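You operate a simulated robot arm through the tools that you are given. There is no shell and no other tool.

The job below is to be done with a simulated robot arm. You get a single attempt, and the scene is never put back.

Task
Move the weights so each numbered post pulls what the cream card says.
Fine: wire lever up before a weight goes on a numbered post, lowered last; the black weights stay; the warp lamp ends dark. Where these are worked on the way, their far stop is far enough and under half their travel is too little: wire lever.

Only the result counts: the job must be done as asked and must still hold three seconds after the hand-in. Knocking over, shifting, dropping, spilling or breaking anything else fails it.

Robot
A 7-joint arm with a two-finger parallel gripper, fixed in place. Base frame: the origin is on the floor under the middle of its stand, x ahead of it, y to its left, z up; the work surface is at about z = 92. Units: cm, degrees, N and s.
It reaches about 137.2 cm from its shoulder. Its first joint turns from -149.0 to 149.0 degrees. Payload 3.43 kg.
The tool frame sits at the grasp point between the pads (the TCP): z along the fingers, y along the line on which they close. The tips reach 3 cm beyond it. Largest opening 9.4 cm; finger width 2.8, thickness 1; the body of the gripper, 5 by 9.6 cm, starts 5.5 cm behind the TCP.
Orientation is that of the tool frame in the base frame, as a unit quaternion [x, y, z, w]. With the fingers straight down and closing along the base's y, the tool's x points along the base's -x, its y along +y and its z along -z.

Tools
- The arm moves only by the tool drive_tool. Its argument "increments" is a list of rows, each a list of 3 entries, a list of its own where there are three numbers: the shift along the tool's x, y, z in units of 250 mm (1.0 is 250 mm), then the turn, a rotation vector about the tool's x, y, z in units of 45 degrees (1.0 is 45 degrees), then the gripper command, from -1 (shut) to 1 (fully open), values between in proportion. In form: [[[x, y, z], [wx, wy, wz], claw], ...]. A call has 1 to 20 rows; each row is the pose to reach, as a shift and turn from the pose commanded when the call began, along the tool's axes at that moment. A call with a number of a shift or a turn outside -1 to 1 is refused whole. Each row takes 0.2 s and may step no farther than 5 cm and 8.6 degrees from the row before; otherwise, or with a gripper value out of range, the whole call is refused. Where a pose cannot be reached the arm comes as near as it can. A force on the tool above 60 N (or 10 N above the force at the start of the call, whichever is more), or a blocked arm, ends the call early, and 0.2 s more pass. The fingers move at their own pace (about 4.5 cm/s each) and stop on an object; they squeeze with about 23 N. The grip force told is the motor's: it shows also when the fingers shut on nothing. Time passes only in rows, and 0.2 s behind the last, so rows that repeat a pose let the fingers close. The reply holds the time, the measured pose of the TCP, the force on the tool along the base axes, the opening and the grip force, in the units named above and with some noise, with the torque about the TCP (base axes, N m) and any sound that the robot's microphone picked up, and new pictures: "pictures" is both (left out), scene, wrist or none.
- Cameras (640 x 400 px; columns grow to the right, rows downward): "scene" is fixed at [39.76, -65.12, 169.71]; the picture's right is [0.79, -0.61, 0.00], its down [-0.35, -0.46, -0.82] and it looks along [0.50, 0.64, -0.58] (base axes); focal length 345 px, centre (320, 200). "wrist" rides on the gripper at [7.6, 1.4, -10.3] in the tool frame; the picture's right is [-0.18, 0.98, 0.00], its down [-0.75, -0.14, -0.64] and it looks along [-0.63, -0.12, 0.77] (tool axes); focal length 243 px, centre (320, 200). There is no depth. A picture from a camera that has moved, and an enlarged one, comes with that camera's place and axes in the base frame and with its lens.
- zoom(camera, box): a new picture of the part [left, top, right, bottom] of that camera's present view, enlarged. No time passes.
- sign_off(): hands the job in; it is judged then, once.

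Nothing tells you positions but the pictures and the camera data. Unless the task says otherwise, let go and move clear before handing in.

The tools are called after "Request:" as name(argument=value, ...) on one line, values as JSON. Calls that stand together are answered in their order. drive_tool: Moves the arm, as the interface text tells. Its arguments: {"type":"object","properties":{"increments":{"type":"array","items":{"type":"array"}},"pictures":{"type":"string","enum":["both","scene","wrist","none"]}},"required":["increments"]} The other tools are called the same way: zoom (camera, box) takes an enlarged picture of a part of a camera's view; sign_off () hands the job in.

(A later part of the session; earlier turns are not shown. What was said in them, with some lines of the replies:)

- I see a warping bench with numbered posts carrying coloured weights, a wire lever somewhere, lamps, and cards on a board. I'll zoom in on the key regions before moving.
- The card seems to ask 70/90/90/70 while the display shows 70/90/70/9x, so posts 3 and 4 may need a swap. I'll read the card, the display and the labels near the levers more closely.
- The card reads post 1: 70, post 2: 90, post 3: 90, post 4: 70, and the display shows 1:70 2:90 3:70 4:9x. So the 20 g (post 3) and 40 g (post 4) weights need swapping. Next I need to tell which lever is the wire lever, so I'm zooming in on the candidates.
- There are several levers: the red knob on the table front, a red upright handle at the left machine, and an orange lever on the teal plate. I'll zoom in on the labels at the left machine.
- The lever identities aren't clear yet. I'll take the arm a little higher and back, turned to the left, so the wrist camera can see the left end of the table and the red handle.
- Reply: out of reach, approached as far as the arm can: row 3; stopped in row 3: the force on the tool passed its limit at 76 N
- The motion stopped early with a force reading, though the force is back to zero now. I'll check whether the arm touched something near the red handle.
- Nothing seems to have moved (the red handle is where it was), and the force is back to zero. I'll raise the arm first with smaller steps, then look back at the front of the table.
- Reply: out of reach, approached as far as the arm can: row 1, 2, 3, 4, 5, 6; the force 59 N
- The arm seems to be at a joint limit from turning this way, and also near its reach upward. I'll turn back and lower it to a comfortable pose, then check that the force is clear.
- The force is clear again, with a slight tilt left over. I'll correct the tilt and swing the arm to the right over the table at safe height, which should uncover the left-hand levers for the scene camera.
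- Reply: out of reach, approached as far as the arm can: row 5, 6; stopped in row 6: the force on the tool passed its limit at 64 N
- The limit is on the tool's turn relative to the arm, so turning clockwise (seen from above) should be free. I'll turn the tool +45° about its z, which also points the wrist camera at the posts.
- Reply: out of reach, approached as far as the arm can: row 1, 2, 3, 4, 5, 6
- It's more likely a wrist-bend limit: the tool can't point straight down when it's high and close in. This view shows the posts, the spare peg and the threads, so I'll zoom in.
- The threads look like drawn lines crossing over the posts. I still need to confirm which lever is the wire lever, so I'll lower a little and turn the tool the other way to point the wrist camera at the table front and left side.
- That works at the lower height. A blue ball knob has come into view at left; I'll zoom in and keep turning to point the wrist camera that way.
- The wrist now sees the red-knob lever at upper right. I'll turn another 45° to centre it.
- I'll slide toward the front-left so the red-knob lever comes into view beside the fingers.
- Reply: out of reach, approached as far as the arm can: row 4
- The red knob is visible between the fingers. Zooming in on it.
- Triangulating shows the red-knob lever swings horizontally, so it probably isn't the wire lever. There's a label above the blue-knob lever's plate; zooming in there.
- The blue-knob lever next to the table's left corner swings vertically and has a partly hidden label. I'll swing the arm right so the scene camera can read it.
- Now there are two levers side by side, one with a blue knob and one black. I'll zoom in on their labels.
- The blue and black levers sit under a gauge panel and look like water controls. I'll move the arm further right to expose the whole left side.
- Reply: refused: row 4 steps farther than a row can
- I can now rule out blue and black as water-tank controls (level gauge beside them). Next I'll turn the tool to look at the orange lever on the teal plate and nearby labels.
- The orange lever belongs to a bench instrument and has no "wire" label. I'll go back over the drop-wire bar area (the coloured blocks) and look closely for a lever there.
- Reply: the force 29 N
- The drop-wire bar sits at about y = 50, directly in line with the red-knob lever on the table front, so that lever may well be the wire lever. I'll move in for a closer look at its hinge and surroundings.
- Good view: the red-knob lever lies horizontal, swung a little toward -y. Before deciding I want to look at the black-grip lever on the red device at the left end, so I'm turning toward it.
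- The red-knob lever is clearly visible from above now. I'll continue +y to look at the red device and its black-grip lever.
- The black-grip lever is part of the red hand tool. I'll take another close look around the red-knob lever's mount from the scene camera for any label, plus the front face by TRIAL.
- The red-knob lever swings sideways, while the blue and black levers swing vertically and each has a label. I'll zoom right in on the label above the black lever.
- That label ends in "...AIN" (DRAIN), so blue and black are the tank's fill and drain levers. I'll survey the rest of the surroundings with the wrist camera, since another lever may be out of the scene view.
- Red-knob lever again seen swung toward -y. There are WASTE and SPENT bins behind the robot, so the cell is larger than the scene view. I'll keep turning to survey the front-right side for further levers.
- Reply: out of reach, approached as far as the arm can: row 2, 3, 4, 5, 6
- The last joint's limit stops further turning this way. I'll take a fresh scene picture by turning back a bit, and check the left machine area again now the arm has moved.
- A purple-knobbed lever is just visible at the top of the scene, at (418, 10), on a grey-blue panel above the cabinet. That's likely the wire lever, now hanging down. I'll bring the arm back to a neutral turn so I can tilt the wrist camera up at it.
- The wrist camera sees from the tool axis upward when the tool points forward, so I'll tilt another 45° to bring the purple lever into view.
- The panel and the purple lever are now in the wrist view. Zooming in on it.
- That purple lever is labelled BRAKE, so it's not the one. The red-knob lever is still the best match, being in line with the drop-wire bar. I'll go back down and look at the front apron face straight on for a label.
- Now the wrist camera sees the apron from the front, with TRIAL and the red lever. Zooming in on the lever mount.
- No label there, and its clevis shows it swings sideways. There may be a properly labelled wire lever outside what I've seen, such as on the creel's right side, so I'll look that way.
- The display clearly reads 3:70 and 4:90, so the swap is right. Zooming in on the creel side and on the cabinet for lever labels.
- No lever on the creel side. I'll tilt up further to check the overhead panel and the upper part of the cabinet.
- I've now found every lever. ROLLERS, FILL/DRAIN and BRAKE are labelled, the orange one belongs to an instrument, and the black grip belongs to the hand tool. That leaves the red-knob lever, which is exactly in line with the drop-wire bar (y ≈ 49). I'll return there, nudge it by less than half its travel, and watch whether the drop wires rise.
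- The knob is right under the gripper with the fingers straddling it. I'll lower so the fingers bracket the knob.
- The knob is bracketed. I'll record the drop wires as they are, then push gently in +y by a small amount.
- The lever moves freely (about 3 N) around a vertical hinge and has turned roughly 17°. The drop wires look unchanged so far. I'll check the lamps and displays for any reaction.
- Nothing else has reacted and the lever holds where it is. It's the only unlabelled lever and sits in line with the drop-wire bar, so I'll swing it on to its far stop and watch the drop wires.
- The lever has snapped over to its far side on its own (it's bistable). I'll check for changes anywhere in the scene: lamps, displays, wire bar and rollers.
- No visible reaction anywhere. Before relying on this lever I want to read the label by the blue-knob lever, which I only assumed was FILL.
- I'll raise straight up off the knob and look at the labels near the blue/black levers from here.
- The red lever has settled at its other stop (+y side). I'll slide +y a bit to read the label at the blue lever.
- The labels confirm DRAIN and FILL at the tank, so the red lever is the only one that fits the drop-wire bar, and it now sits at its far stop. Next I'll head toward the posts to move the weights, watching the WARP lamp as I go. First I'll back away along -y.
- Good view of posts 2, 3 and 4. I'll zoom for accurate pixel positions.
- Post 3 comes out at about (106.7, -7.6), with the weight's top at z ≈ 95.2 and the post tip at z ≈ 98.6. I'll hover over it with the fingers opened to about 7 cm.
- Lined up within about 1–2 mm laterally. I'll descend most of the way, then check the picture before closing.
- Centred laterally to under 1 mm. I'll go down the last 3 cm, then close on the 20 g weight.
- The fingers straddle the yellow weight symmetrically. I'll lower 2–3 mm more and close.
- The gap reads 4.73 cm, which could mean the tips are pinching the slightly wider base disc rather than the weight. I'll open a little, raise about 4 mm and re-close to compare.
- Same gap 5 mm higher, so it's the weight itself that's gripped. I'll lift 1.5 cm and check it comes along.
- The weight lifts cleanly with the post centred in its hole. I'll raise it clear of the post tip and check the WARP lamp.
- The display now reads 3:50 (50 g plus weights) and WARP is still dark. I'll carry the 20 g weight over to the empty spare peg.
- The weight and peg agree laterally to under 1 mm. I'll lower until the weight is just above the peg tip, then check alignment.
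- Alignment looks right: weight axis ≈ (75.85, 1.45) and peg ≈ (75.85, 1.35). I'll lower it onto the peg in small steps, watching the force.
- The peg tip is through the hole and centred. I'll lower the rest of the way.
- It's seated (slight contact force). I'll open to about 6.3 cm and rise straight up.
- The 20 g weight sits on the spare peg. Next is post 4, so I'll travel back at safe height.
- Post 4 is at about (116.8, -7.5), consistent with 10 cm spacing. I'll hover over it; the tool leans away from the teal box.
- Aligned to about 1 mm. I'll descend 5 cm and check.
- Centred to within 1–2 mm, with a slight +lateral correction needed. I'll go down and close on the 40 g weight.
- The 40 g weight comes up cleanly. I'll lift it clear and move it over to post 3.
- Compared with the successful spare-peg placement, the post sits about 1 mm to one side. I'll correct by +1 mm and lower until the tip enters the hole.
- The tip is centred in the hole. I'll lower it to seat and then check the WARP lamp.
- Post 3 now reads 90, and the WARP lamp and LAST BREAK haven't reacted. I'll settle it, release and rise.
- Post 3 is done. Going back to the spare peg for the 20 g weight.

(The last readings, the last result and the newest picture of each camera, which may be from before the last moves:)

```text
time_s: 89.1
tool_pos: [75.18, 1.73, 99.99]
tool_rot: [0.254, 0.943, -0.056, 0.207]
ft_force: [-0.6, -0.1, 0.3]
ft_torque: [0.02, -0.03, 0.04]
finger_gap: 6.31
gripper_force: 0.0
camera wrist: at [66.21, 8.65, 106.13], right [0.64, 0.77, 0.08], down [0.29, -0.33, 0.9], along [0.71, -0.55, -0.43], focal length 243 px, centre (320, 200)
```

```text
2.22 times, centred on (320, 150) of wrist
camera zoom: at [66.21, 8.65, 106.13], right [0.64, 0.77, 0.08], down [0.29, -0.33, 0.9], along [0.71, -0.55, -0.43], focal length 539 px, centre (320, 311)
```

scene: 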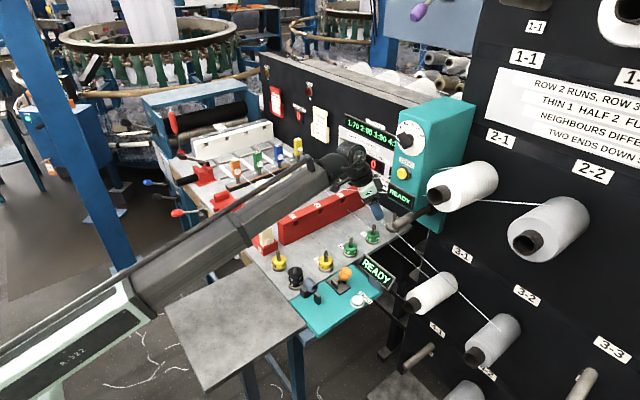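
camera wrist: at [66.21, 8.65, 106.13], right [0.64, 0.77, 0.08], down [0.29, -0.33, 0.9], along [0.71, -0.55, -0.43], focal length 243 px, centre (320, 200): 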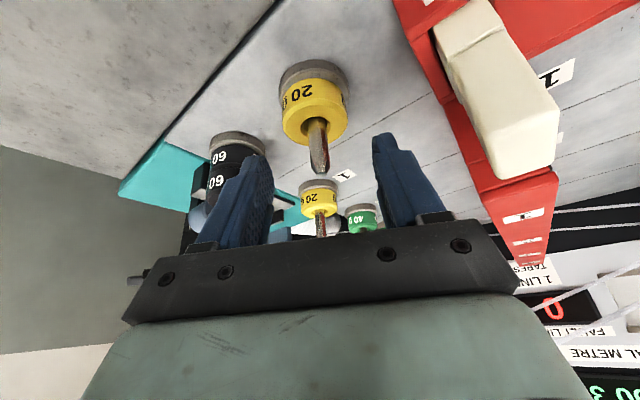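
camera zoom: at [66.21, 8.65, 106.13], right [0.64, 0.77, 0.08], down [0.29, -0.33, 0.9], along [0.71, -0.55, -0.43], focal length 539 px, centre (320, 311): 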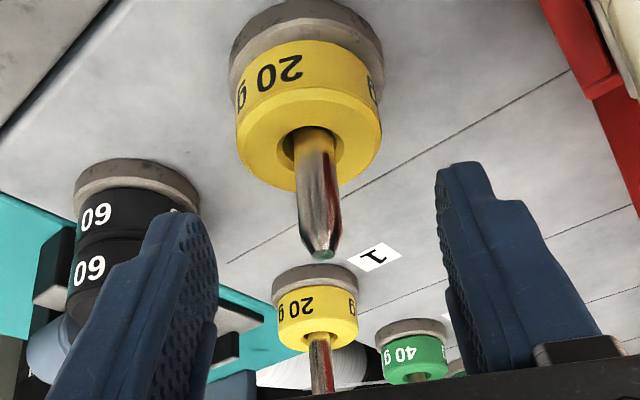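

Well centred. I'll go down, grip, and lift.

Request:
drive_tool(increments=[[[0.0269, 0, 0.0581], [0, 0, 0], 0.34], [[0.0537, 0, 0.1162], [0, 0, 0], 0.34], [[0.0537, 0, 0.1162], [0, 0, 0], 0.1], [[0.0537, 0, 0.1162], [0, 0, 0], -0.2], [[0.0537, 0, 0.1162], [0, 0, 0], -1], [[0.0537, 0, 0.1162], [0, 0, 0], -1]], pictures="wrist")

Request:
drive_tool(increments=[[[-0.0252, 0, -0.0545], [0, 0, 0], -1], [[-0.0504, 0, -0.109], [0, 0, 0], -1], [[-0.1007, 0, -0.218], [0, 0, 0], -1], [[-0.168, 0, -0.3635], [0, 0, 0], -1]], pictures="wrist")

```text
time_s: 90.5
tool_pos: [75.08, 1.82, 96.74]
tool_rot: [0.255, 0.943, -0.057, 0.207]
ft_force: [0.7, 0.3, -0.3]
ft_torque: [0.0, 0.06, 0.01]
finger_gap: 4.66
gripper_force: 23.4
camera wrist: at [66.19, 8.64, 102.96], right [0.64, 0.77, 0.08], down [0.29, -0.33, 0.9], along [0.71, -0.55, -0.43], focal length 243 px, centre (320, 200)
```

wrist: 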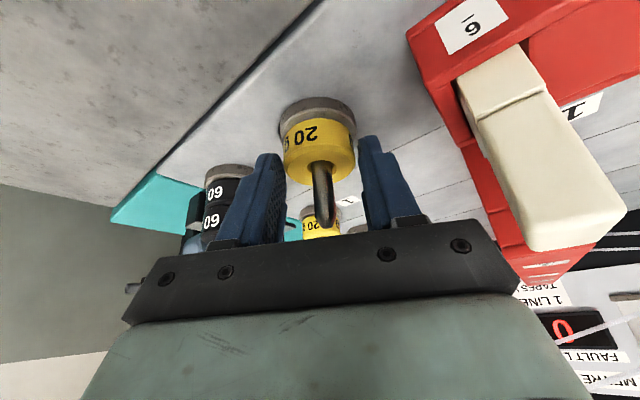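

```text
time_s: 91.5
tool_pos: [75.3, 1.75, 106.87]
tool_rot: [0.254, 0.943, -0.056, 0.207]
ft_force: [-0.7, -0.8, 1.0]
ft_torque: [0.03, -0.01, 0.02]
finger_gap: 4.68
gripper_force: 22.6
camera wrist: at [66.26, 8.64, 112.98], right [0.64, 0.77, 0.08], down [0.29, -0.33, 0.9], along [0.71, -0.55, -0.43], focal length 243 px, centre (320, 200)
```

wrist: 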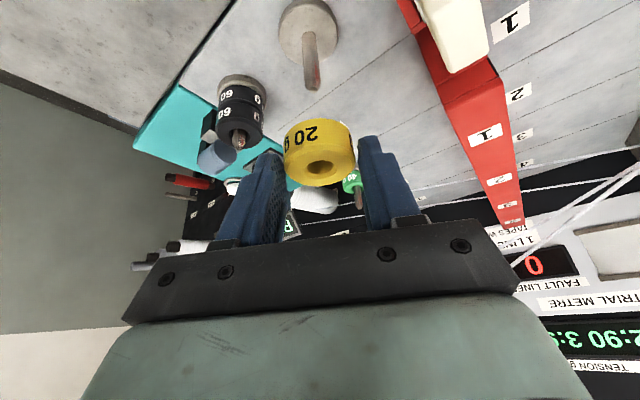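

Holding the 20 g weight again. Carrying it over to post 4.

Request:
drive_tool(increments=[[[-0.1456, 0.0518, 0.0644], [0, 0, 0], -1], [[-0.2912, 0.1036, 0.1288], [0, 0, 0], -1], [[-0.4368, 0.1554, 0.1932], [0, 0, 0], -1], [[-0.5824, 0.2072, 0.2576], [0, 0, 0], -1], [[-0.728, 0.259, 0.322], [0, 0, 0], -1]], pictures="none")

Request:
drive_tool(increments=[[[-0.1456, 0.0518, 0.0644], [0, 0, 0], -1], [[-0.2912, 0.1036, 0.1288], [0, 0, 0], -1], [[-0.4368, 0.1554, 0.1932], [0, 0, 0], -1], [[-0.5824, 0.2072, 0.2576], [0, 0, 0], -1], [[-0.72, 0.256, 0.322], [0, 0, 0], -1], [[-0.72, 0.256, 0.322], [0, 0, 0], -1]], pictures="wrist")

Request:
zoom(camera="wrist", box=[220, 20, 420, 220])

```text
time_s: 92.7
tool_pos: [95.58, -2.75, 107.29]
tool_rot: [0.253, 0.943, -0.056, 0.208]
ft_force: [0.0, -0.3, 0.1]
ft_torque: [0.0, -0.02, 0.01]
finger_gap: 4.65
gripper_force: 23.2
```

```text
time_s: 94.1
tool_pos: [115.7, -7.04, 107.28]
tool_rot: [0.254, 0.943, -0.055, 0.208]
ft_force: [0.9, 0.6, 0.0]
ft_torque: [-0.01, 0.01, 0.02]
finger_gap: 4.63
gripper_force: 23.4
camera wrist: at [106.79, -0.1, 113.52], right [0.64, 0.77, 0.08], down [0.29, -0.33, 0.9], along [0.71, -0.55, -0.43], focal length 243 px, centre (320, 200)
```

wrist: 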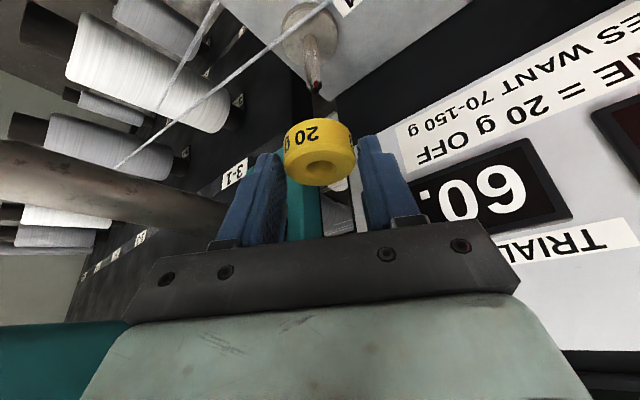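

```text
2.00 times, centred on (320, 120) of wrist
camera zoom: at [106.79, -0.1, 113.52], right [0.64, 0.77, 0.08], down [0.29, -0.33, 0.9], along [0.71, -0.55, -0.43], focal length 485 px, centre (320, 360)
```

zoom: 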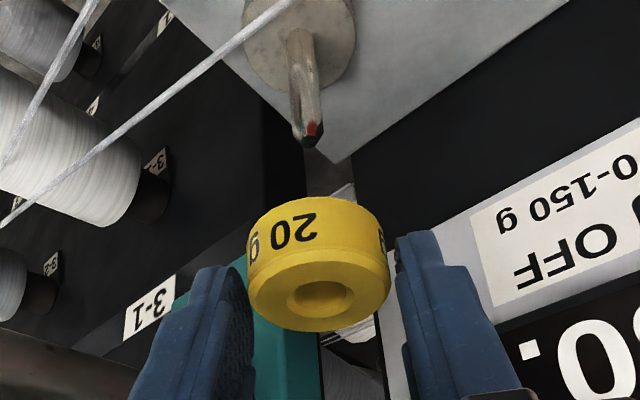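

Request:
drive_tool(increments=[[[0.027, 0.0032, 0.0775], [0, 0, 0], -1], [[0.054, 0.0032, 0.155], [0, 0, 0], -1], [[0.054, 0.0032, 0.155], [0, 0, 0], -1]], pictures="wrist")

Request:
zoom(camera="wrist", box=[220, 40, 420, 220])

```text
time_s: 94.9
tool_pos: [116.19, -7.12, 103.39]
tool_rot: [0.255, 0.943, -0.057, 0.207]
ft_force: [-0.2, 0.2, 0.6]
ft_torque: [0.02, -0.02, 0.01]
finger_gap: 4.61
gripper_force: 23.0
camera wrist: at [107.27, -0.23, 109.44], right [0.64, 0.77, 0.08], down [0.29, -0.33, 0.9], along [0.71, -0.55, -0.43], focal length 243 px, centre (320, 200)
```

wrist: 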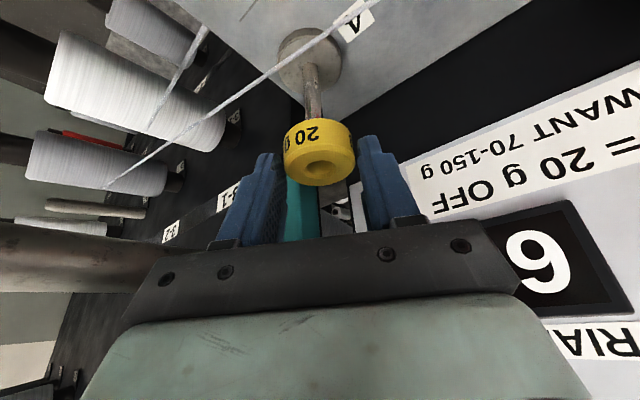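

```text
2.22 times, centred on (320, 130) of wrist
camera zoom: at [107.27, -0.23, 109.44], right [0.64, 0.77, 0.08], down [0.29, -0.33, 0.9], along [0.71, -0.55, -0.43], focal length 539 px, centre (320, 356)
```

zoom: 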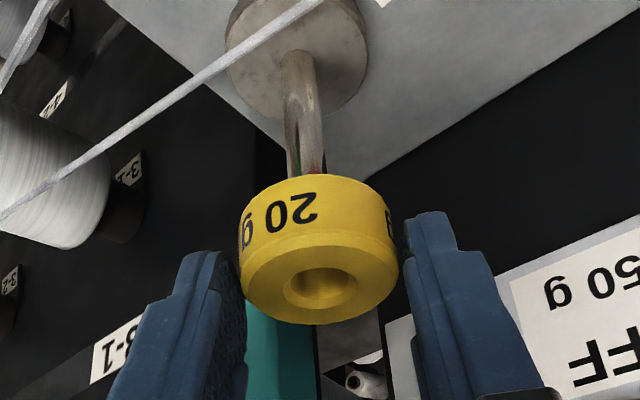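

Request:
drive_tool(increments=[[[0.019, -0.0032, 0.0395], [0, 0, 0], -1], [[0.038, -0.0032, 0.079], [0, 0, 0], -1], [[0.0571, -0.0032, 0.1186], [0, 0, 0], -1]], pictures="wrist")

Request:
zoom(camera="wrist", box=[220, 40, 420, 220])

```text
time_s: 95.7
tool_pos: [116.18, -7.16, 100.09]
tool_rot: [0.254, 0.943, -0.057, 0.208]
ft_force: [-0.6, 0.7, -1.0]
ft_torque: [-0.03, 0.02, -0.01]
finger_gap: 4.58
gripper_force: 23.0
camera wrist: at [107.2, -0.32, 106.17], right [0.64, 0.77, 0.08], down [0.29, -0.33, 0.9], along [0.71, -0.55, -0.43], focal length 243 px, centre (320, 200)
```

wrist: 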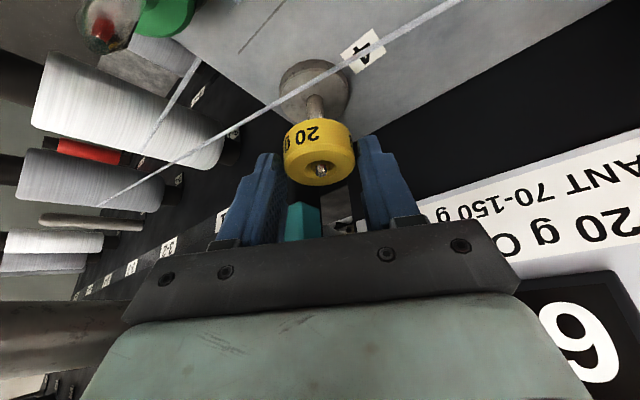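

```text
2.22 times, centred on (320, 130) of wrist
camera zoom: at [107.2, -0.32, 106.17], right [0.64, 0.77, 0.08], down [0.29, -0.33, 0.9], along [0.71, -0.55, -0.43], focal length 539 px, centre (320, 356)
```

zoom: 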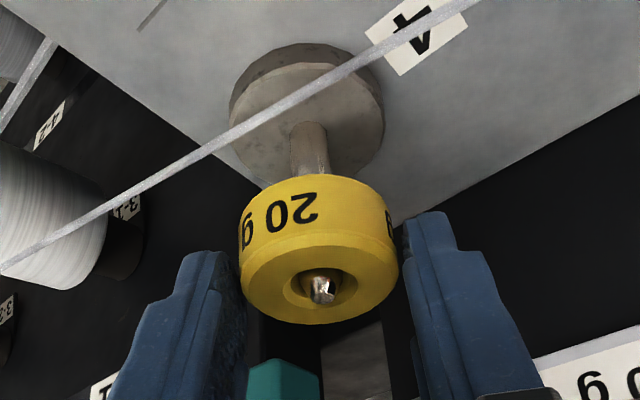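

The tip is in the hole and centred. Seating it now.

Request:
drive_tool(increments=[[[0.0168, 0, 0.0363], [0, 0, 0], -1], [[0.0336, 0, 0.0726], [0, 0, 0], -1], [[0.047, 0, 0.1016], [0, 0, 0], -1], [[0.0537, 0, 0.1162], [0, 0, 0], -1]], pictures="both")

Request:
zoom(camera="wrist", box=[220, 40, 420, 220])

Request:
zoom(camera="scene", box=[260, 60, 420, 200])

```text
time_s: 96.7
tool_pos: [116.24, -7.27, 96.74]
tool_rot: [0.254, 0.943, -0.056, 0.208]
ft_force: [-0.4, 1.5, 2.1]
ft_torque: [0.02, 0.02, 0.0]
finger_gap: 4.56
gripper_force: 22.9
camera wrist: at [107.18, -0.34, 102.92], right [0.64, 0.77, 0.08], down [0.29, -0.33, 0.9], along [0.71, -0.55, -0.43], focal length 243 px, centre (320, 200)
```

scene: 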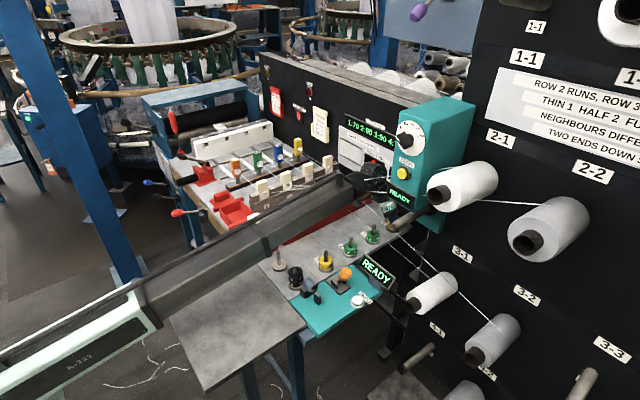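
wrist: 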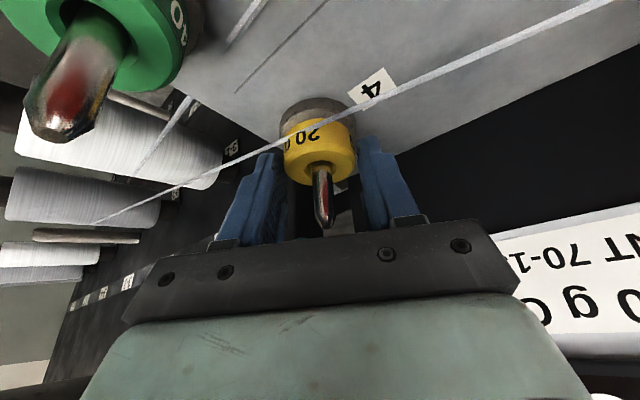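

```text
2.22 times, centred on (320, 130) of wrist
camera zoom: at [107.18, -0.34, 102.92], right [0.64, 0.77, 0.08], down [0.29, -0.33, 0.9], along [0.71, -0.55, -0.43], focal length 539 px, centre (320, 356)
```

zoom: 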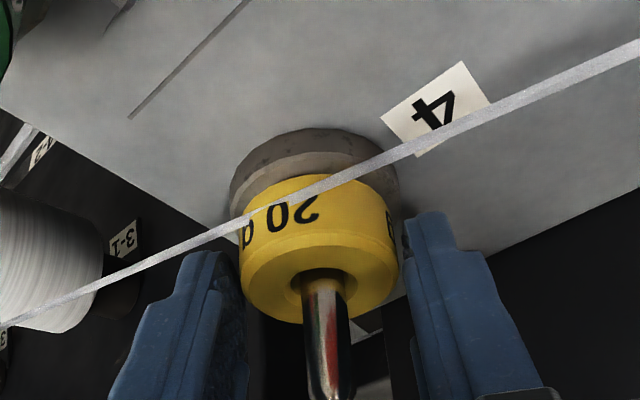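

```text
2.86 times, centred on (340, 130) of scene
camera zoom: at [39.76, -65.12, 169.71], right [0.79, -0.61, 0.0], down [-0.35, -0.46, -0.82], along [0.5, 0.64, -0.58], focal length 985 px, centre (263, 400)
```

zoom: 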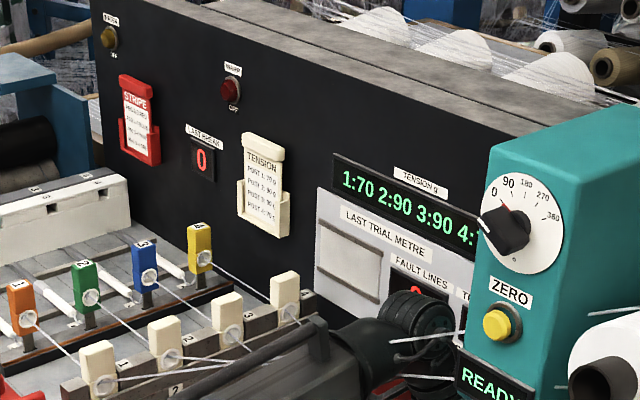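

It's seated (2 N contact) and the lamp is still dark. Releasing and rising.

Request:
drive_tool(increments=[[[0, 0, 0], [0, 0, 0], 0.1], [[0, 0, 0], [0, 0, 0], 0.34], [[0, 0, 0], [0, 0, 0], 0.34], [[-0.0168, 0, -0.0363], [0, 0, 0], 0.34], [[-0.0504, 0, -0.109], [0, 0, 0], 0.34], [[-0.1007, 0, -0.218], [0, 0, 0], 0.34], [[-0.168, 0, -0.3635], [0, 0, 0], 0.34]], pictures="wrist")

Request:
drive_tool(increments=[[[0.105, -0.066, -0.05], [0, 0, 0], 0.34], [[0.21, -0.132, -0.1], [0, 0, 0], 0.34], [[0.316, -0.2, -0.148], [0, 0, 0], 0.34]], pictures="both")

Request:
zoom(camera="wrist", box=[240, 0, 440, 180])

Request:
zoom(camera="scene", box=[340, 190, 420, 250])

```text
time_s: 98.3
tool_pos: [116.16, -7.26, 106.78]
tool_rot: [0.254, 0.943, -0.056, 0.206]
ft_force: [0.4, -0.3, -0.2]
ft_torque: [-0.02, 0.02, 0.0]
finger_gap: 6.28
gripper_force: 0.0
camera wrist: at [107.26, -0.4, 112.94], right [0.64, 0.77, 0.08], down [0.29, -0.33, 0.9], along [0.71, -0.55, -0.43], focal length 243 px, centre (320, 200)
```

wrist: 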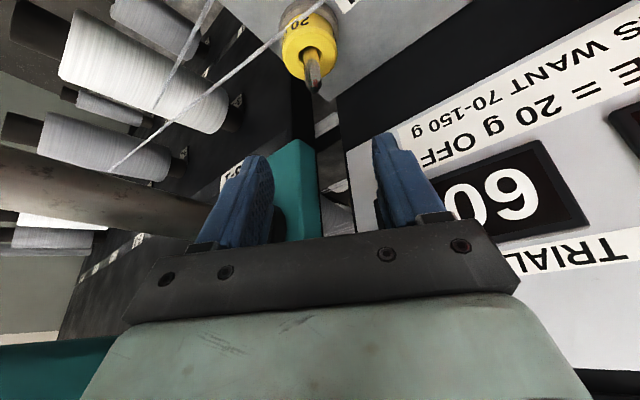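

```text
time_s: 99.1
tool_pos: [106.11, -7.15, 106.82]
tool_rot: [0.255, 0.943, -0.057, 0.206]
ft_force: [0.7, 0.5, 0.4]
ft_torque: [-0.02, 0.02, 0.01]
finger_gap: 6.3
gripper_force: 0.0
camera wrist: at [97.14, -0.41, 112.94], right [0.64, 0.77, 0.08], down [0.29, -0.33, 0.9], along [0.71, -0.55, -0.43], focal length 243 px, centre (320, 200)
```

scene: 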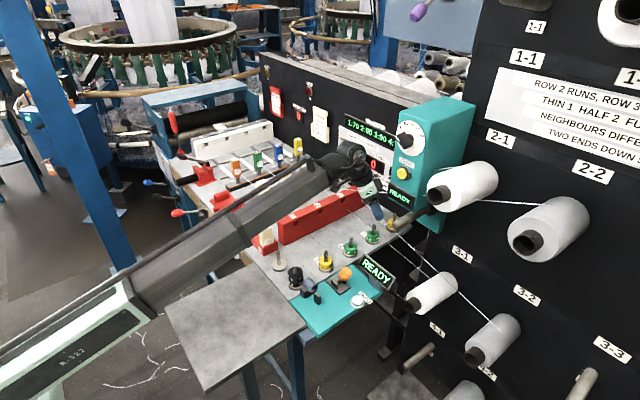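
wrist: 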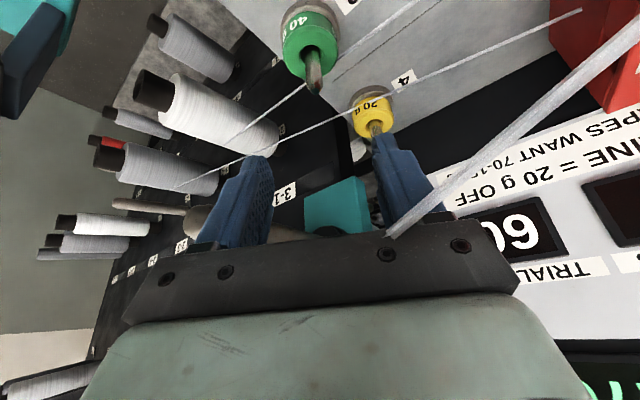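

```text
2.22 times, centred on (340, 90) of wrist
camera zoom: at [97.14, -0.41, 112.94], right [0.64, 0.77, 0.08], down [0.29, -0.33, 0.9], along [0.71, -0.55, -0.43], focal length 539 px, centre (276, 444)
```

zoom: 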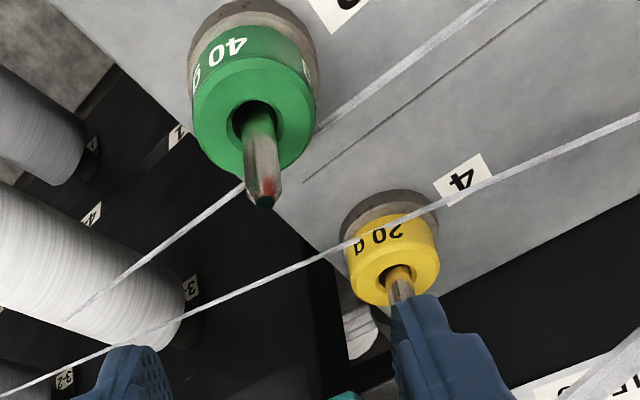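

```text
6.67 times, centred on (380, 220) of scene
camera zoom: at [39.76, -65.12, 169.71], right [0.79, -0.61, 0.0], down [-0.35, -0.46, -0.82], along [0.5, 0.64, -0.58], focal length 2298 px, centre (-80, 67)
```

zoom: 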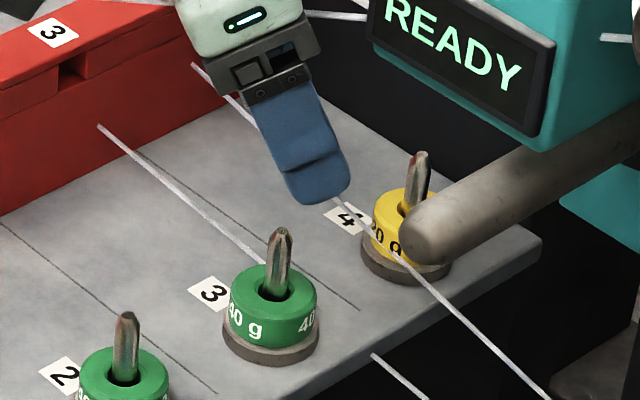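

Both weights are on their posts: green 40 g on 3, yellow 20 g on 4. Now I'll go back and return the wire lever, starting with moving clear toward the front.

Request:
drive_tool(increments=[[[0.129, -0.031, -0.075], [0, 0, 0], 0.34], [[0.258, -0.062, -0.149], [0, 0, 0], 0.34], [[0.388, -0.094, -0.224], [0, 0, 0], 0.34], [[0.517, -0.125, -0.298], [0, 0, 0], 0.34], [[0.646, -0.156, -0.373], [0, 0, 0], 0.34]], pictures="wrist")

Request:
drive_tool(increments=[[[0.075, -0.026, -0.043], [0, 0.11, 0], 0.34], [[0.15, -0.053, -0.087], [0, 0.22, 0], 0.34], [[0.226, -0.079, -0.13], [0, 0.33, 0], 0.34], [[0.3, -0.106, -0.174], [0, 0.44, 0], 0.34], [[0.376, -0.132, -0.217], [0, 0.55, 0], 0.34]], pictures="both")

```text
time_s: 100.3
tool_pos: [88.21, -1.18, 108.42]
tool_rot: [0.255, 0.943, -0.058, 0.206]
ft_force: [0.0, 0.1, -0.5]
ft_torque: [0.01, 0.04, -0.01]
finger_gap: 6.31
gripper_force: 0.0
camera wrist: at [79.16, 5.65, 114.66], right [0.64, 0.77, 0.08], down [0.29, -0.33, 0.9], along [0.71, -0.55, -0.43], focal length 243 px, centre (320, 200)
```

wrist: 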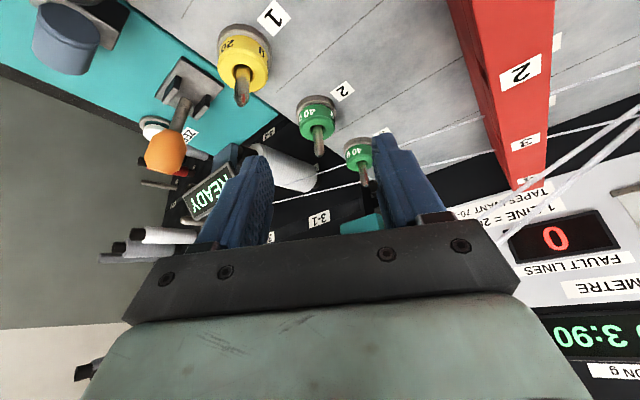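

```text
time_s: 101.5
tool_pos: [77.06, 1.33, 109.55]
tool_rot: [0.261, 0.965, -0.001, 0.0]
ft_force: [-0.3, -0.3, 0.4]
ft_torque: [-0.01, 0.02, 0.01]
finger_gap: 6.3
gripper_force: 0.0
camera wrist: at [71.19, 6.49, 119.82], right [0.65, 0.76, 0.0], down [0.58, -0.5, 0.64], along [0.48, -0.42, -0.77], focal length 243 px, centre (320, 200)
```

scene: 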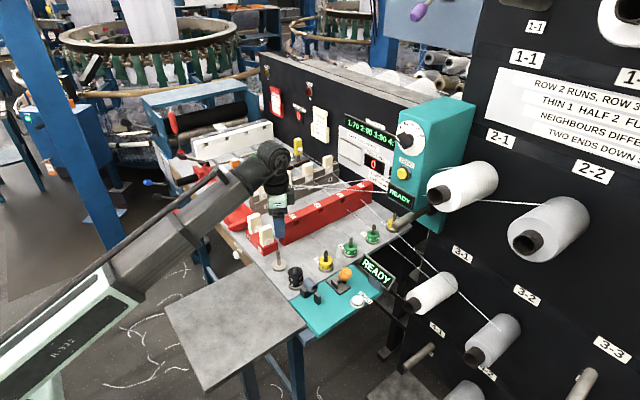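
wrist: 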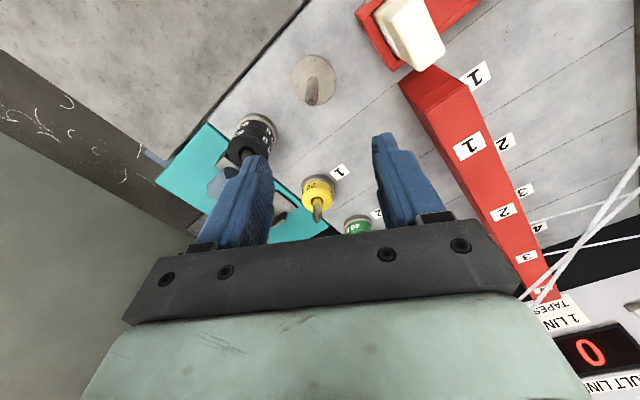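

Request:
drive_tool(increments=[[[0.185, 0.0076, 0], [0, 0, -0.13], 0.3], [[0.3735, 0.0366, 0], [0, 0, -0.27], 0.25], [[0.544, 0.1222, 0.02], [0, 0, -0.4], 0.2], [[0.6696, 0.234, 0.08], [0, 0, -0.54], 0.2], [[0.7374, 0.338, 0.18], [0, 0, -0.673], 0.2]], pictures="none")

Request:
drive_tool(increments=[[[0.03, 0.18, 0], [0, 0, 0], 0.2], [[0.06, 0.36, 0], [0, 0, 0], 0.2], [[0.09, 0.54, 0], [0, 0, 0], 0.2], [[0.12, 0.72, 0.03], [0, 0, 0], 0.2], [[0.16, 0.9, 0.06], [0, 0, 0], 0.2]], pictures="none")

Request:
drive_tool(increments=[[[0, 0.16, 0.02], [0, 0, 0], 0.2], [[0, 0.32, 0.04], [0, 0, 0], 0.2], [[0, 0.46, 0.06], [0, 0, 0], 0.2]], pictures="both")

```text
time_s: 102.7
tool_pos: [65.45, 18.01, 104.95]
tool_rot: [-0.002, 1.0, -0.001, 0.0]
ft_force: [-0.2, 0.8, 0.3]
ft_torque: [-0.01, 0.01, 0.01]
finger_gap: 5.64
gripper_force: 0.1
```

```text
time_s: 103.9
tool_pos: [61.42, 40.34, 103.41]
tool_rot: [0.0, 1.0, -0.001, 0.0]
ft_force: [-0.7, 0.3, 0.0]
ft_torque: [0.01, -0.02, -0.01]
finger_gap: 5.65
gripper_force: 0.1
```

```text
time_s: 104.7
tool_pos: [61.33, 52.04, 101.93]
tool_rot: [-0.001, 1.0, 0.001, 0.001]
ft_force: [-0.4, -0.9, 0.2]
ft_torque: [0.03, -0.02, 0.01]
finger_gap: 5.64
gripper_force: 0.0
camera wrist: at [53.79, 53.41, 112.23], right [0.18, 0.98, 0.0], down [0.75, -0.14, 0.64], along [0.63, -0.12, -0.77], focal length 243 px, centre (320, 200)
```

scene: 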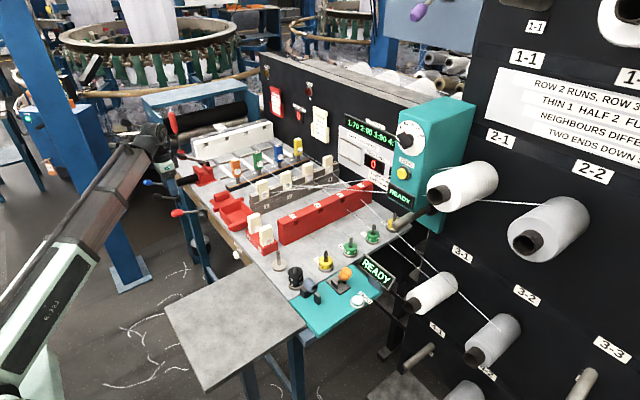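
wrist: 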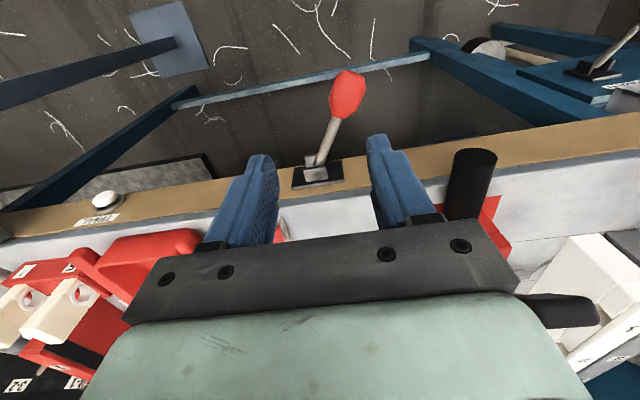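

The lever is still at its far stop. I'll bracket the knob again and swing it back toward -y, its original "lowered" position.

Request:
drive_tool(increments=[[[0, 0.1, 0.0], [0, 0, 0], 0.2], [[0, 0.1, 0.14], [0, 0, 0], 0.2], [[0, 0.1, 0.28], [0, 0, 0], 0.2], [[0, 0.1, 0.42], [0, 0, 0], 0.2], [[0, 0.1, 0.55], [0, 0, 0], 0.2]], pictures="wrist")

```text
time_s: 105.9
tool_pos: [61.33, 54.34, 88.11]
tool_rot: [-0.001, 1.0, 0.0, 0.0]
ft_force: [-0.4, -0.4, -0.3]
ft_torque: [0.02, 0.01, -0.02]
finger_gap: 5.65
gripper_force: 0.1
camera wrist: at [53.78, 55.86, 98.43], right [0.18, 0.98, 0.0], down [0.75, -0.14, 0.64], along [0.63, -0.12, -0.77], focal length 243 px, centre (320, 200)
```

wrist: 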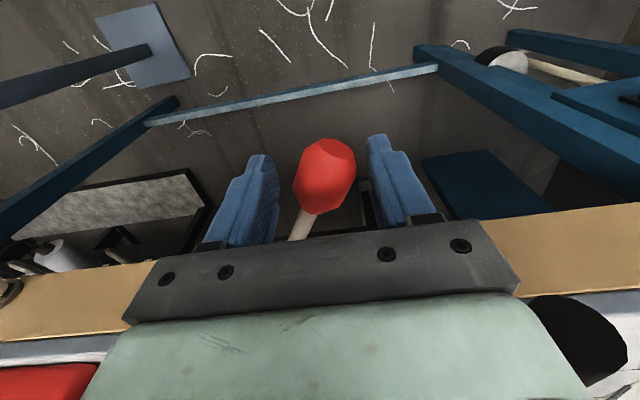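

Bracketed. Now I'll swing it back toward -y.

Request:
drive_tool(increments=[[[0, -0.06, 0], [0, 0, 0], 0.2], [[0, -0.12, 0], [0, 0, 0], 0.2], [[0, -0.18, 0], [0, 0, 0], 0.2], [[0, -0.24, 0], [0, 0, 0], 0.2], [[0, -0.3, 0], [0, 0, 0], 0.2], [[0, -0.36, 0], [0, 0, 0], 0.2], [[0, -0.4, 0], [0, 0, 0], 0.2]], pictures="both")

```text
time_s: 107.5
tool_pos: [61.37, 44.51, 88.09]
tool_rot: [-0.002, 1.0, 0.0, 0.0]
ft_force: [-0.8, 1.2, -0.2]
ft_torque: [-0.01, -0.01, 0.02]
finger_gap: 5.75
gripper_force: 0.4
camera wrist: at [53.79, 45.86, 98.48], right [0.18, 0.98, 0.0], down [0.75, -0.14, 0.64], along [0.63, -0.12, -0.77], focal length 243 px, centre (320, 200)
```

scene: 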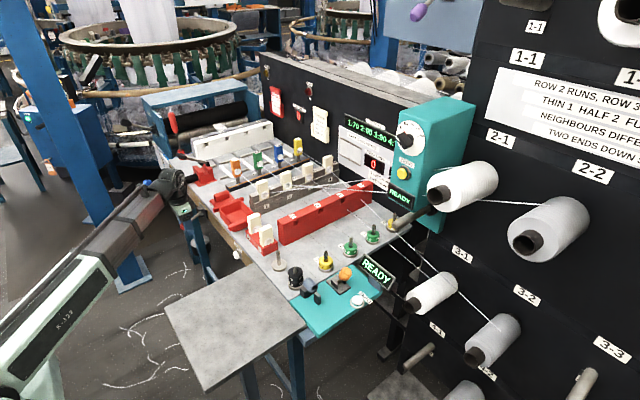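
wrist: 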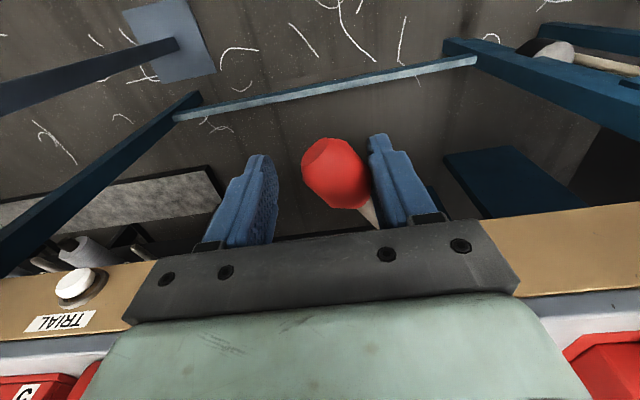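

The knob is about back where it started. I'll nudge slightly further to make sure it's fully against its original stop.

Request:
drive_tool(increments=[[[0, -0.012, 0], [0, 0, 0], 0.2], [[0, -0.024, 0], [0, 0, 0], 0.2], [[0, -0.024, 0], [0, 0, 0], 0.2]], pictures="wrist")

```text
time_s: 108.3
tool_pos: [61.45, 43.92, 88.31]
tool_rot: [-0.002, 1.0, 0.0, 0.0]
ft_force: [2.0, 17.0, -5.8]
ft_torque: [0.04, 0.07, 0.08]
finger_gap: 6.59
gripper_force: 8.8
camera wrist: at [53.79, 45.37, 98.48], right [0.18, 0.98, 0.0], down [0.75, -0.14, 0.64], along [0.63, -0.12, -0.77], focal length 243 px, centre (320, 200)
```

wrist: 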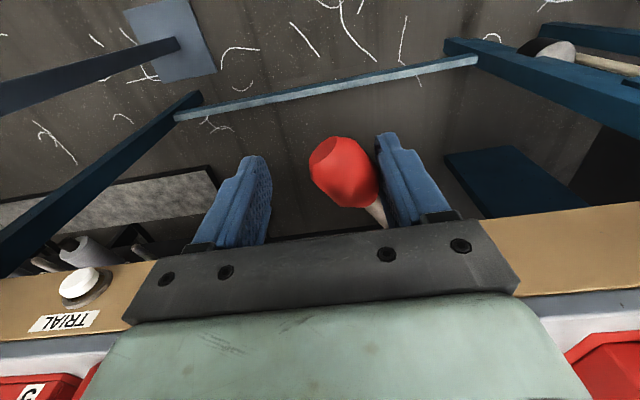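

Force rose to 17 N, so it's at its stop. I'll back off, rise clear, and check everything.

Request:
drive_tool(increments=[[[0, 0.03, 0], [0, 0, 0], 0.2], [[0, 0.055, 0], [0, 0, 0], 0.2], [[0, 0.055, -0.14], [0, 0, 0], 0.2], [[0, 0.055, -0.28], [0, 0, 0], 0.2], [[0, 0.055, -0.42], [0, 0, 0], 0.2], [[0, 0.055, -0.58], [0, 0, 0], 0.2]], pictures="both")

Request:
zoom(camera="scene", box=[255, 60, 345, 140])

Request:
zoom(camera="scene", box=[160, 170, 260, 240])

Request:
zoom(camera="wrist", box=[260, 60, 420, 200])

```text
time_s: 109.7
tool_pos: [61.46, 45.29, 102.75]
tool_rot: [-0.001, 1.0, 0.0, 0.0]
ft_force: [1.0, 0.2, -0.1]
ft_torque: [0.04, 0.03, -0.02]
finger_gap: 5.66
gripper_force: 0.0
camera wrist: at [53.74, 46.72, 113.01], right [0.18, 0.98, 0.0], down [0.75, -0.14, 0.64], along [0.63, -0.12, -0.77], focal length 243 px, centre (320, 200)
```

scene: 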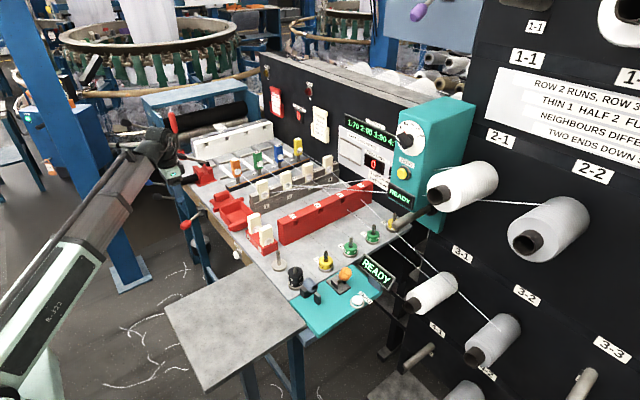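
wrist: 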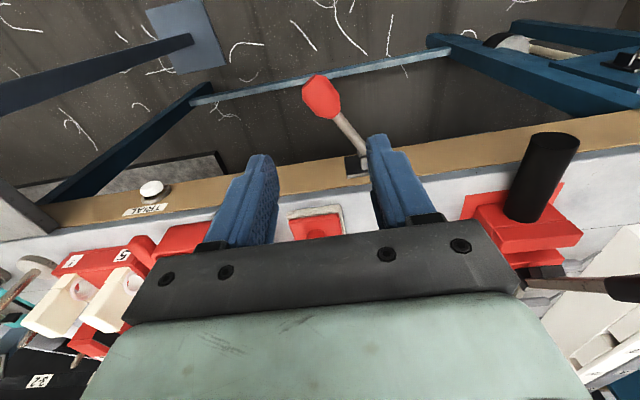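

```text
5.00 times, centred on (300, 100) of scene
camera zoom: at [39.76, -65.12, 169.71], right [0.79, -0.61, 0.0], down [-0.35, -0.46, -0.82], along [0.5, 0.64, -0.58], focal length 1724 px, centre (420, 700)
```

zoom: 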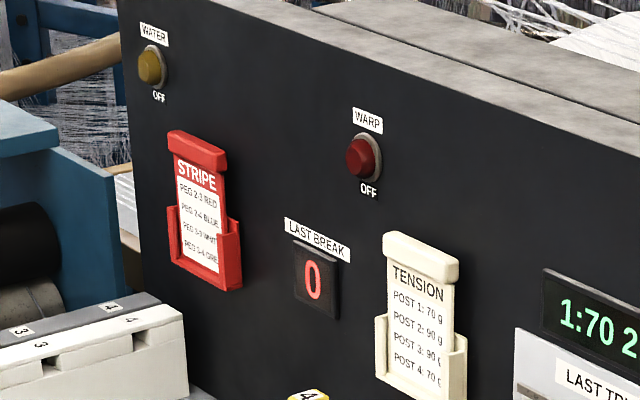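

```text
5.71 times, centred on (210, 205) of scene
camera zoom: at [39.76, -65.12, 169.71], right [0.79, -0.61, 0.0], down [-0.35, -0.46, -0.82], along [0.5, 0.64, -0.58], focal length 1970 px, centre (949, 171)
```

zoom: 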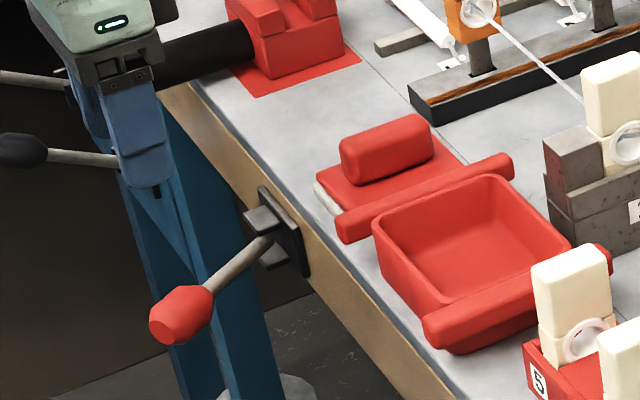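

```text
2.86 times, centred on (340, 130) of wrist
camera zoom: at [53.74, 46.72, 113.01], right [0.18, 0.98, 0.0], down [0.75, -0.14, 0.64], along [0.63, -0.12, -0.77], focal length 693 px, centre (263, 400)
```

zoom: 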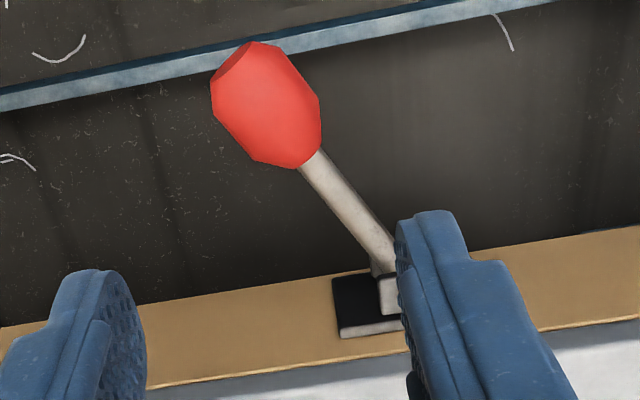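

Lever is back at its original stop and the WARP lamp is dark. I'll move away and use the wrist camera to confirm that post 4 reads 70.

Request:
drive_tool(increments=[[[-0.02, -0.19, -0.02], [0, 0, 0], 0.3], [[-0.04, -0.38, -0.04], [0, 0, 0], 0.3], [[-0.06, -0.57, -0.06], [0, 0, 0], 0.3], [[-0.1, -0.76, -0.08], [0, 0, 0], 0.3], [[-0.14, -0.95, -0.09], [0, 0, 0], 0.3]], pictures="none")

Request:
drive_tool(increments=[[[0, -0.12, -0.1], [0, 0, 0.12], 0.3], [[-0.05, -0.28, -0.16], [0, 0, 0.25], 0.3], [[-0.15, -0.44, -0.2], [0, 0, 0.38], 0.3], [[-0.25, -0.58, -0.22], [0, 0, 0.52], 0.3], [[-0.38, -0.7, -0.24], [0, 0, 0.667], 0.3]], pictures="none")

Request:
drive_tool(increments=[[[-0.02, -0.06, -0.05], [0, -0.167, 0], 0.3], [[-0.04, -0.12, -0.1], [0, -0.333, 0], 0.3], [[-0.06, -0.18, -0.15], [0, -0.5, 0], 0.3], [[-0.08, -0.24, -0.2], [0, -0.667, 0], 0.3], [[-0.1, -0.27, -0.25], [0, -0.833, 0], 0.3], [[-0.12, -0.3, -0.3], [0, -1.0, 0], 0.3]], pictures="both")

```text
time_s: 110.9
tool_pos: [64.84, 21.48, 105.04]
tool_rot: [-0.001, 1.0, 0.0, 0.0]
ft_force: [-0.4, 0.2, 0.2]
ft_torque: [0.01, 0.0, 0.01]
finger_gap: 6.12
gripper_force: 0.1
```

```text
time_s: 112.1
tool_pos: [74.46, 4.09, 111.04]
tool_rot: [0.26, 0.966, -0.001, -0.001]
ft_force: [0.2, -0.7, 0.5]
ft_torque: [-0.01, -0.01, 0.03]
finger_gap: 6.12
gripper_force: 0.0
```

```text
time_s: 113.5
tool_pos: [73.39, -4.01, 118.57]
tool_rot: [0.238, 0.892, -0.1, 0.371]
ft_force: [-0.7, -0.1, 0.7]
ft_torque: [-0.02, 0.03, -0.01]
finger_gap: 6.12
gripper_force: 0.0
camera wrist: at [63.04, 3.58, 120.43], right [0.6, 0.79, 0.13], down [0.0, -0.16, 0.99], along [0.8, -0.6, -0.09], focal length 243 px, centre (320, 200)
```

scene: 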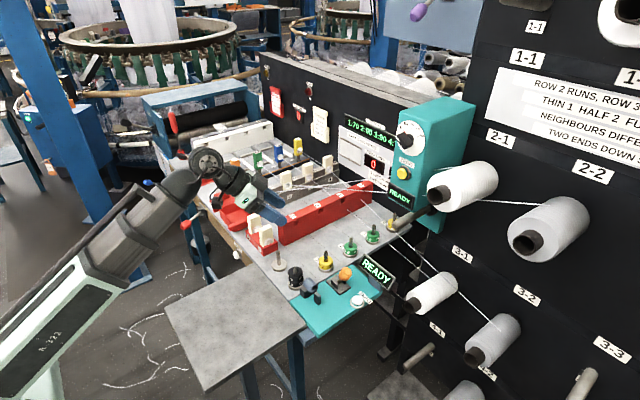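
wrist: 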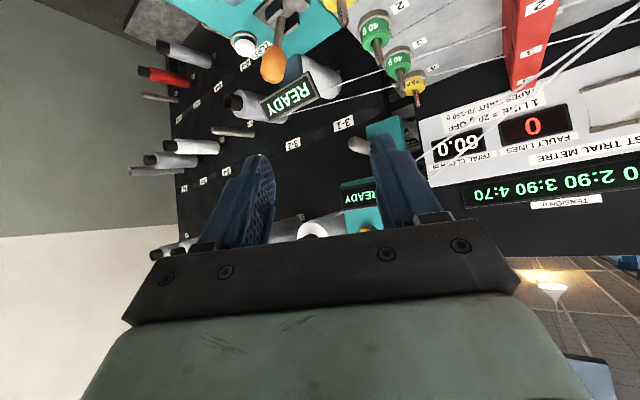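

The display now reads 2:90, 3:90, 4:70 (and 1:70 in the scene), matching the card. One last look at the lamp, the lever and the table before handing in.

Request:
zoom(camera="scene", box=[250, 50, 430, 190])

Request:
zoom(camera="scene", box=[250, 190, 430, 310])

Request:
zoom(camera="scene", box=[150, 130, 290, 250])

```text
2.86 times, centred on (340, 120) of scene
camera zoom: at [39.76, -65.12, 169.71], right [0.79, -0.61, 0.0], down [-0.35, -0.46, -0.82], along [0.5, 0.64, -0.58], focal length 985 px, centre (263, 429)
```

zoom: 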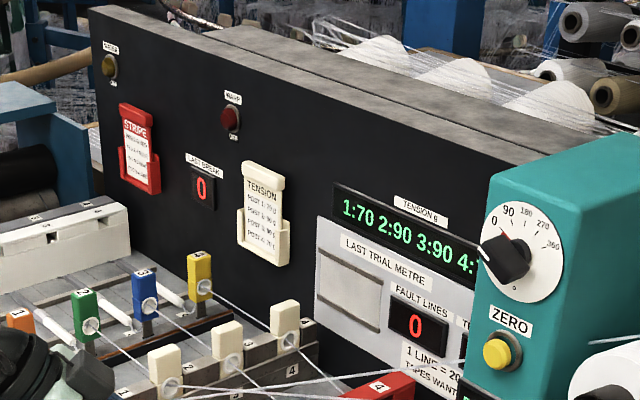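

```text
3.33 times, centred on (340, 250) of scene
camera zoom: at [39.76, -65.12, 169.71], right [0.79, -0.61, 0.0], down [-0.35, -0.46, -0.82], along [0.5, 0.64, -0.58], focal length 1149 px, centre (253, 33)
```

zoom: 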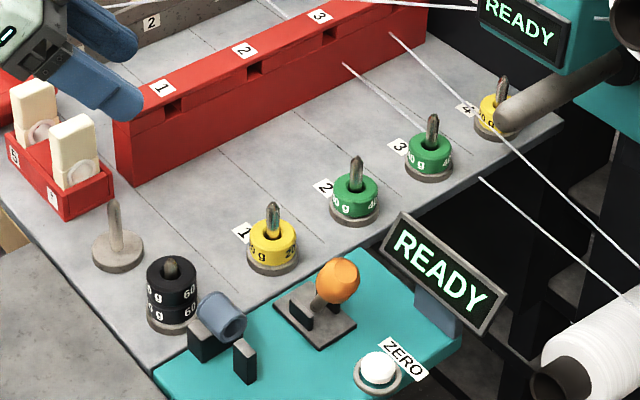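

```text
3.33 times, centred on (220, 190) of scene
camera zoom: at [39.76, -65.12, 169.71], right [0.79, -0.61, 0.0], down [-0.35, -0.46, -0.82], along [0.5, 0.64, -0.58], focal length 1149 px, centre (653, 233)
```

zoom: 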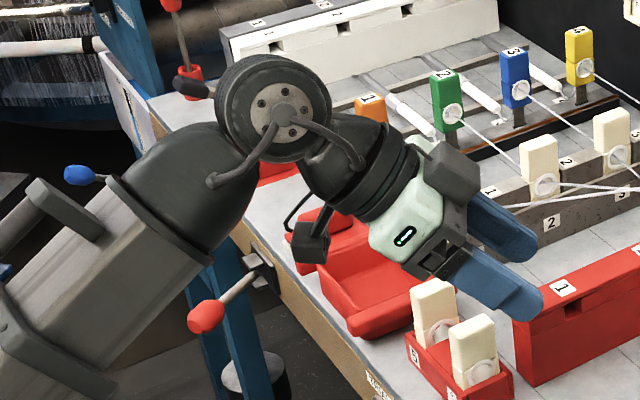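

Posts read 70/90/90/70, the black weights haven't been moved, the spare peg is empty again, the red lever is back at its original stop, and the WARP lamp is dark. The gripper is empty and clear, so I'm handing in.

Request:
sign_off()

```text
The job is handed in.
```

I swapped the weights on posts 3 and 4 and handed the job in. The display now reads 70 / 90 / 90 / 70 g, matching the cream card. One thing is uncertain: I inferred which lever is the wire lever and could not confirm it.

- **Weights:** The 40 g weight is now on post 3 and the 20 g weight on post 4. I parked the 20 g on the spare peg during the swap, and that peg is empty again. The black weights were not touched.
- **Wire lever:** No lever is labelled "wire". I took it to be the unlabelled red-knob lever on the table front, because it lines up with the drop-wire bar. It swings sideways rather than up and down, and moving it changed nothing I could see. I moved it to its far side before any weight went on a numbered post and returned it to its original stop last.
- **Warp lamp:** It was dark every time I checked, including after I returned the lever, and LAST BREAK still reads 0.

Early on, three moves ended at the arm's reach limit. Two of those stopped on force readings of 76 N and 64 N. Nothing I could see had been shifted.
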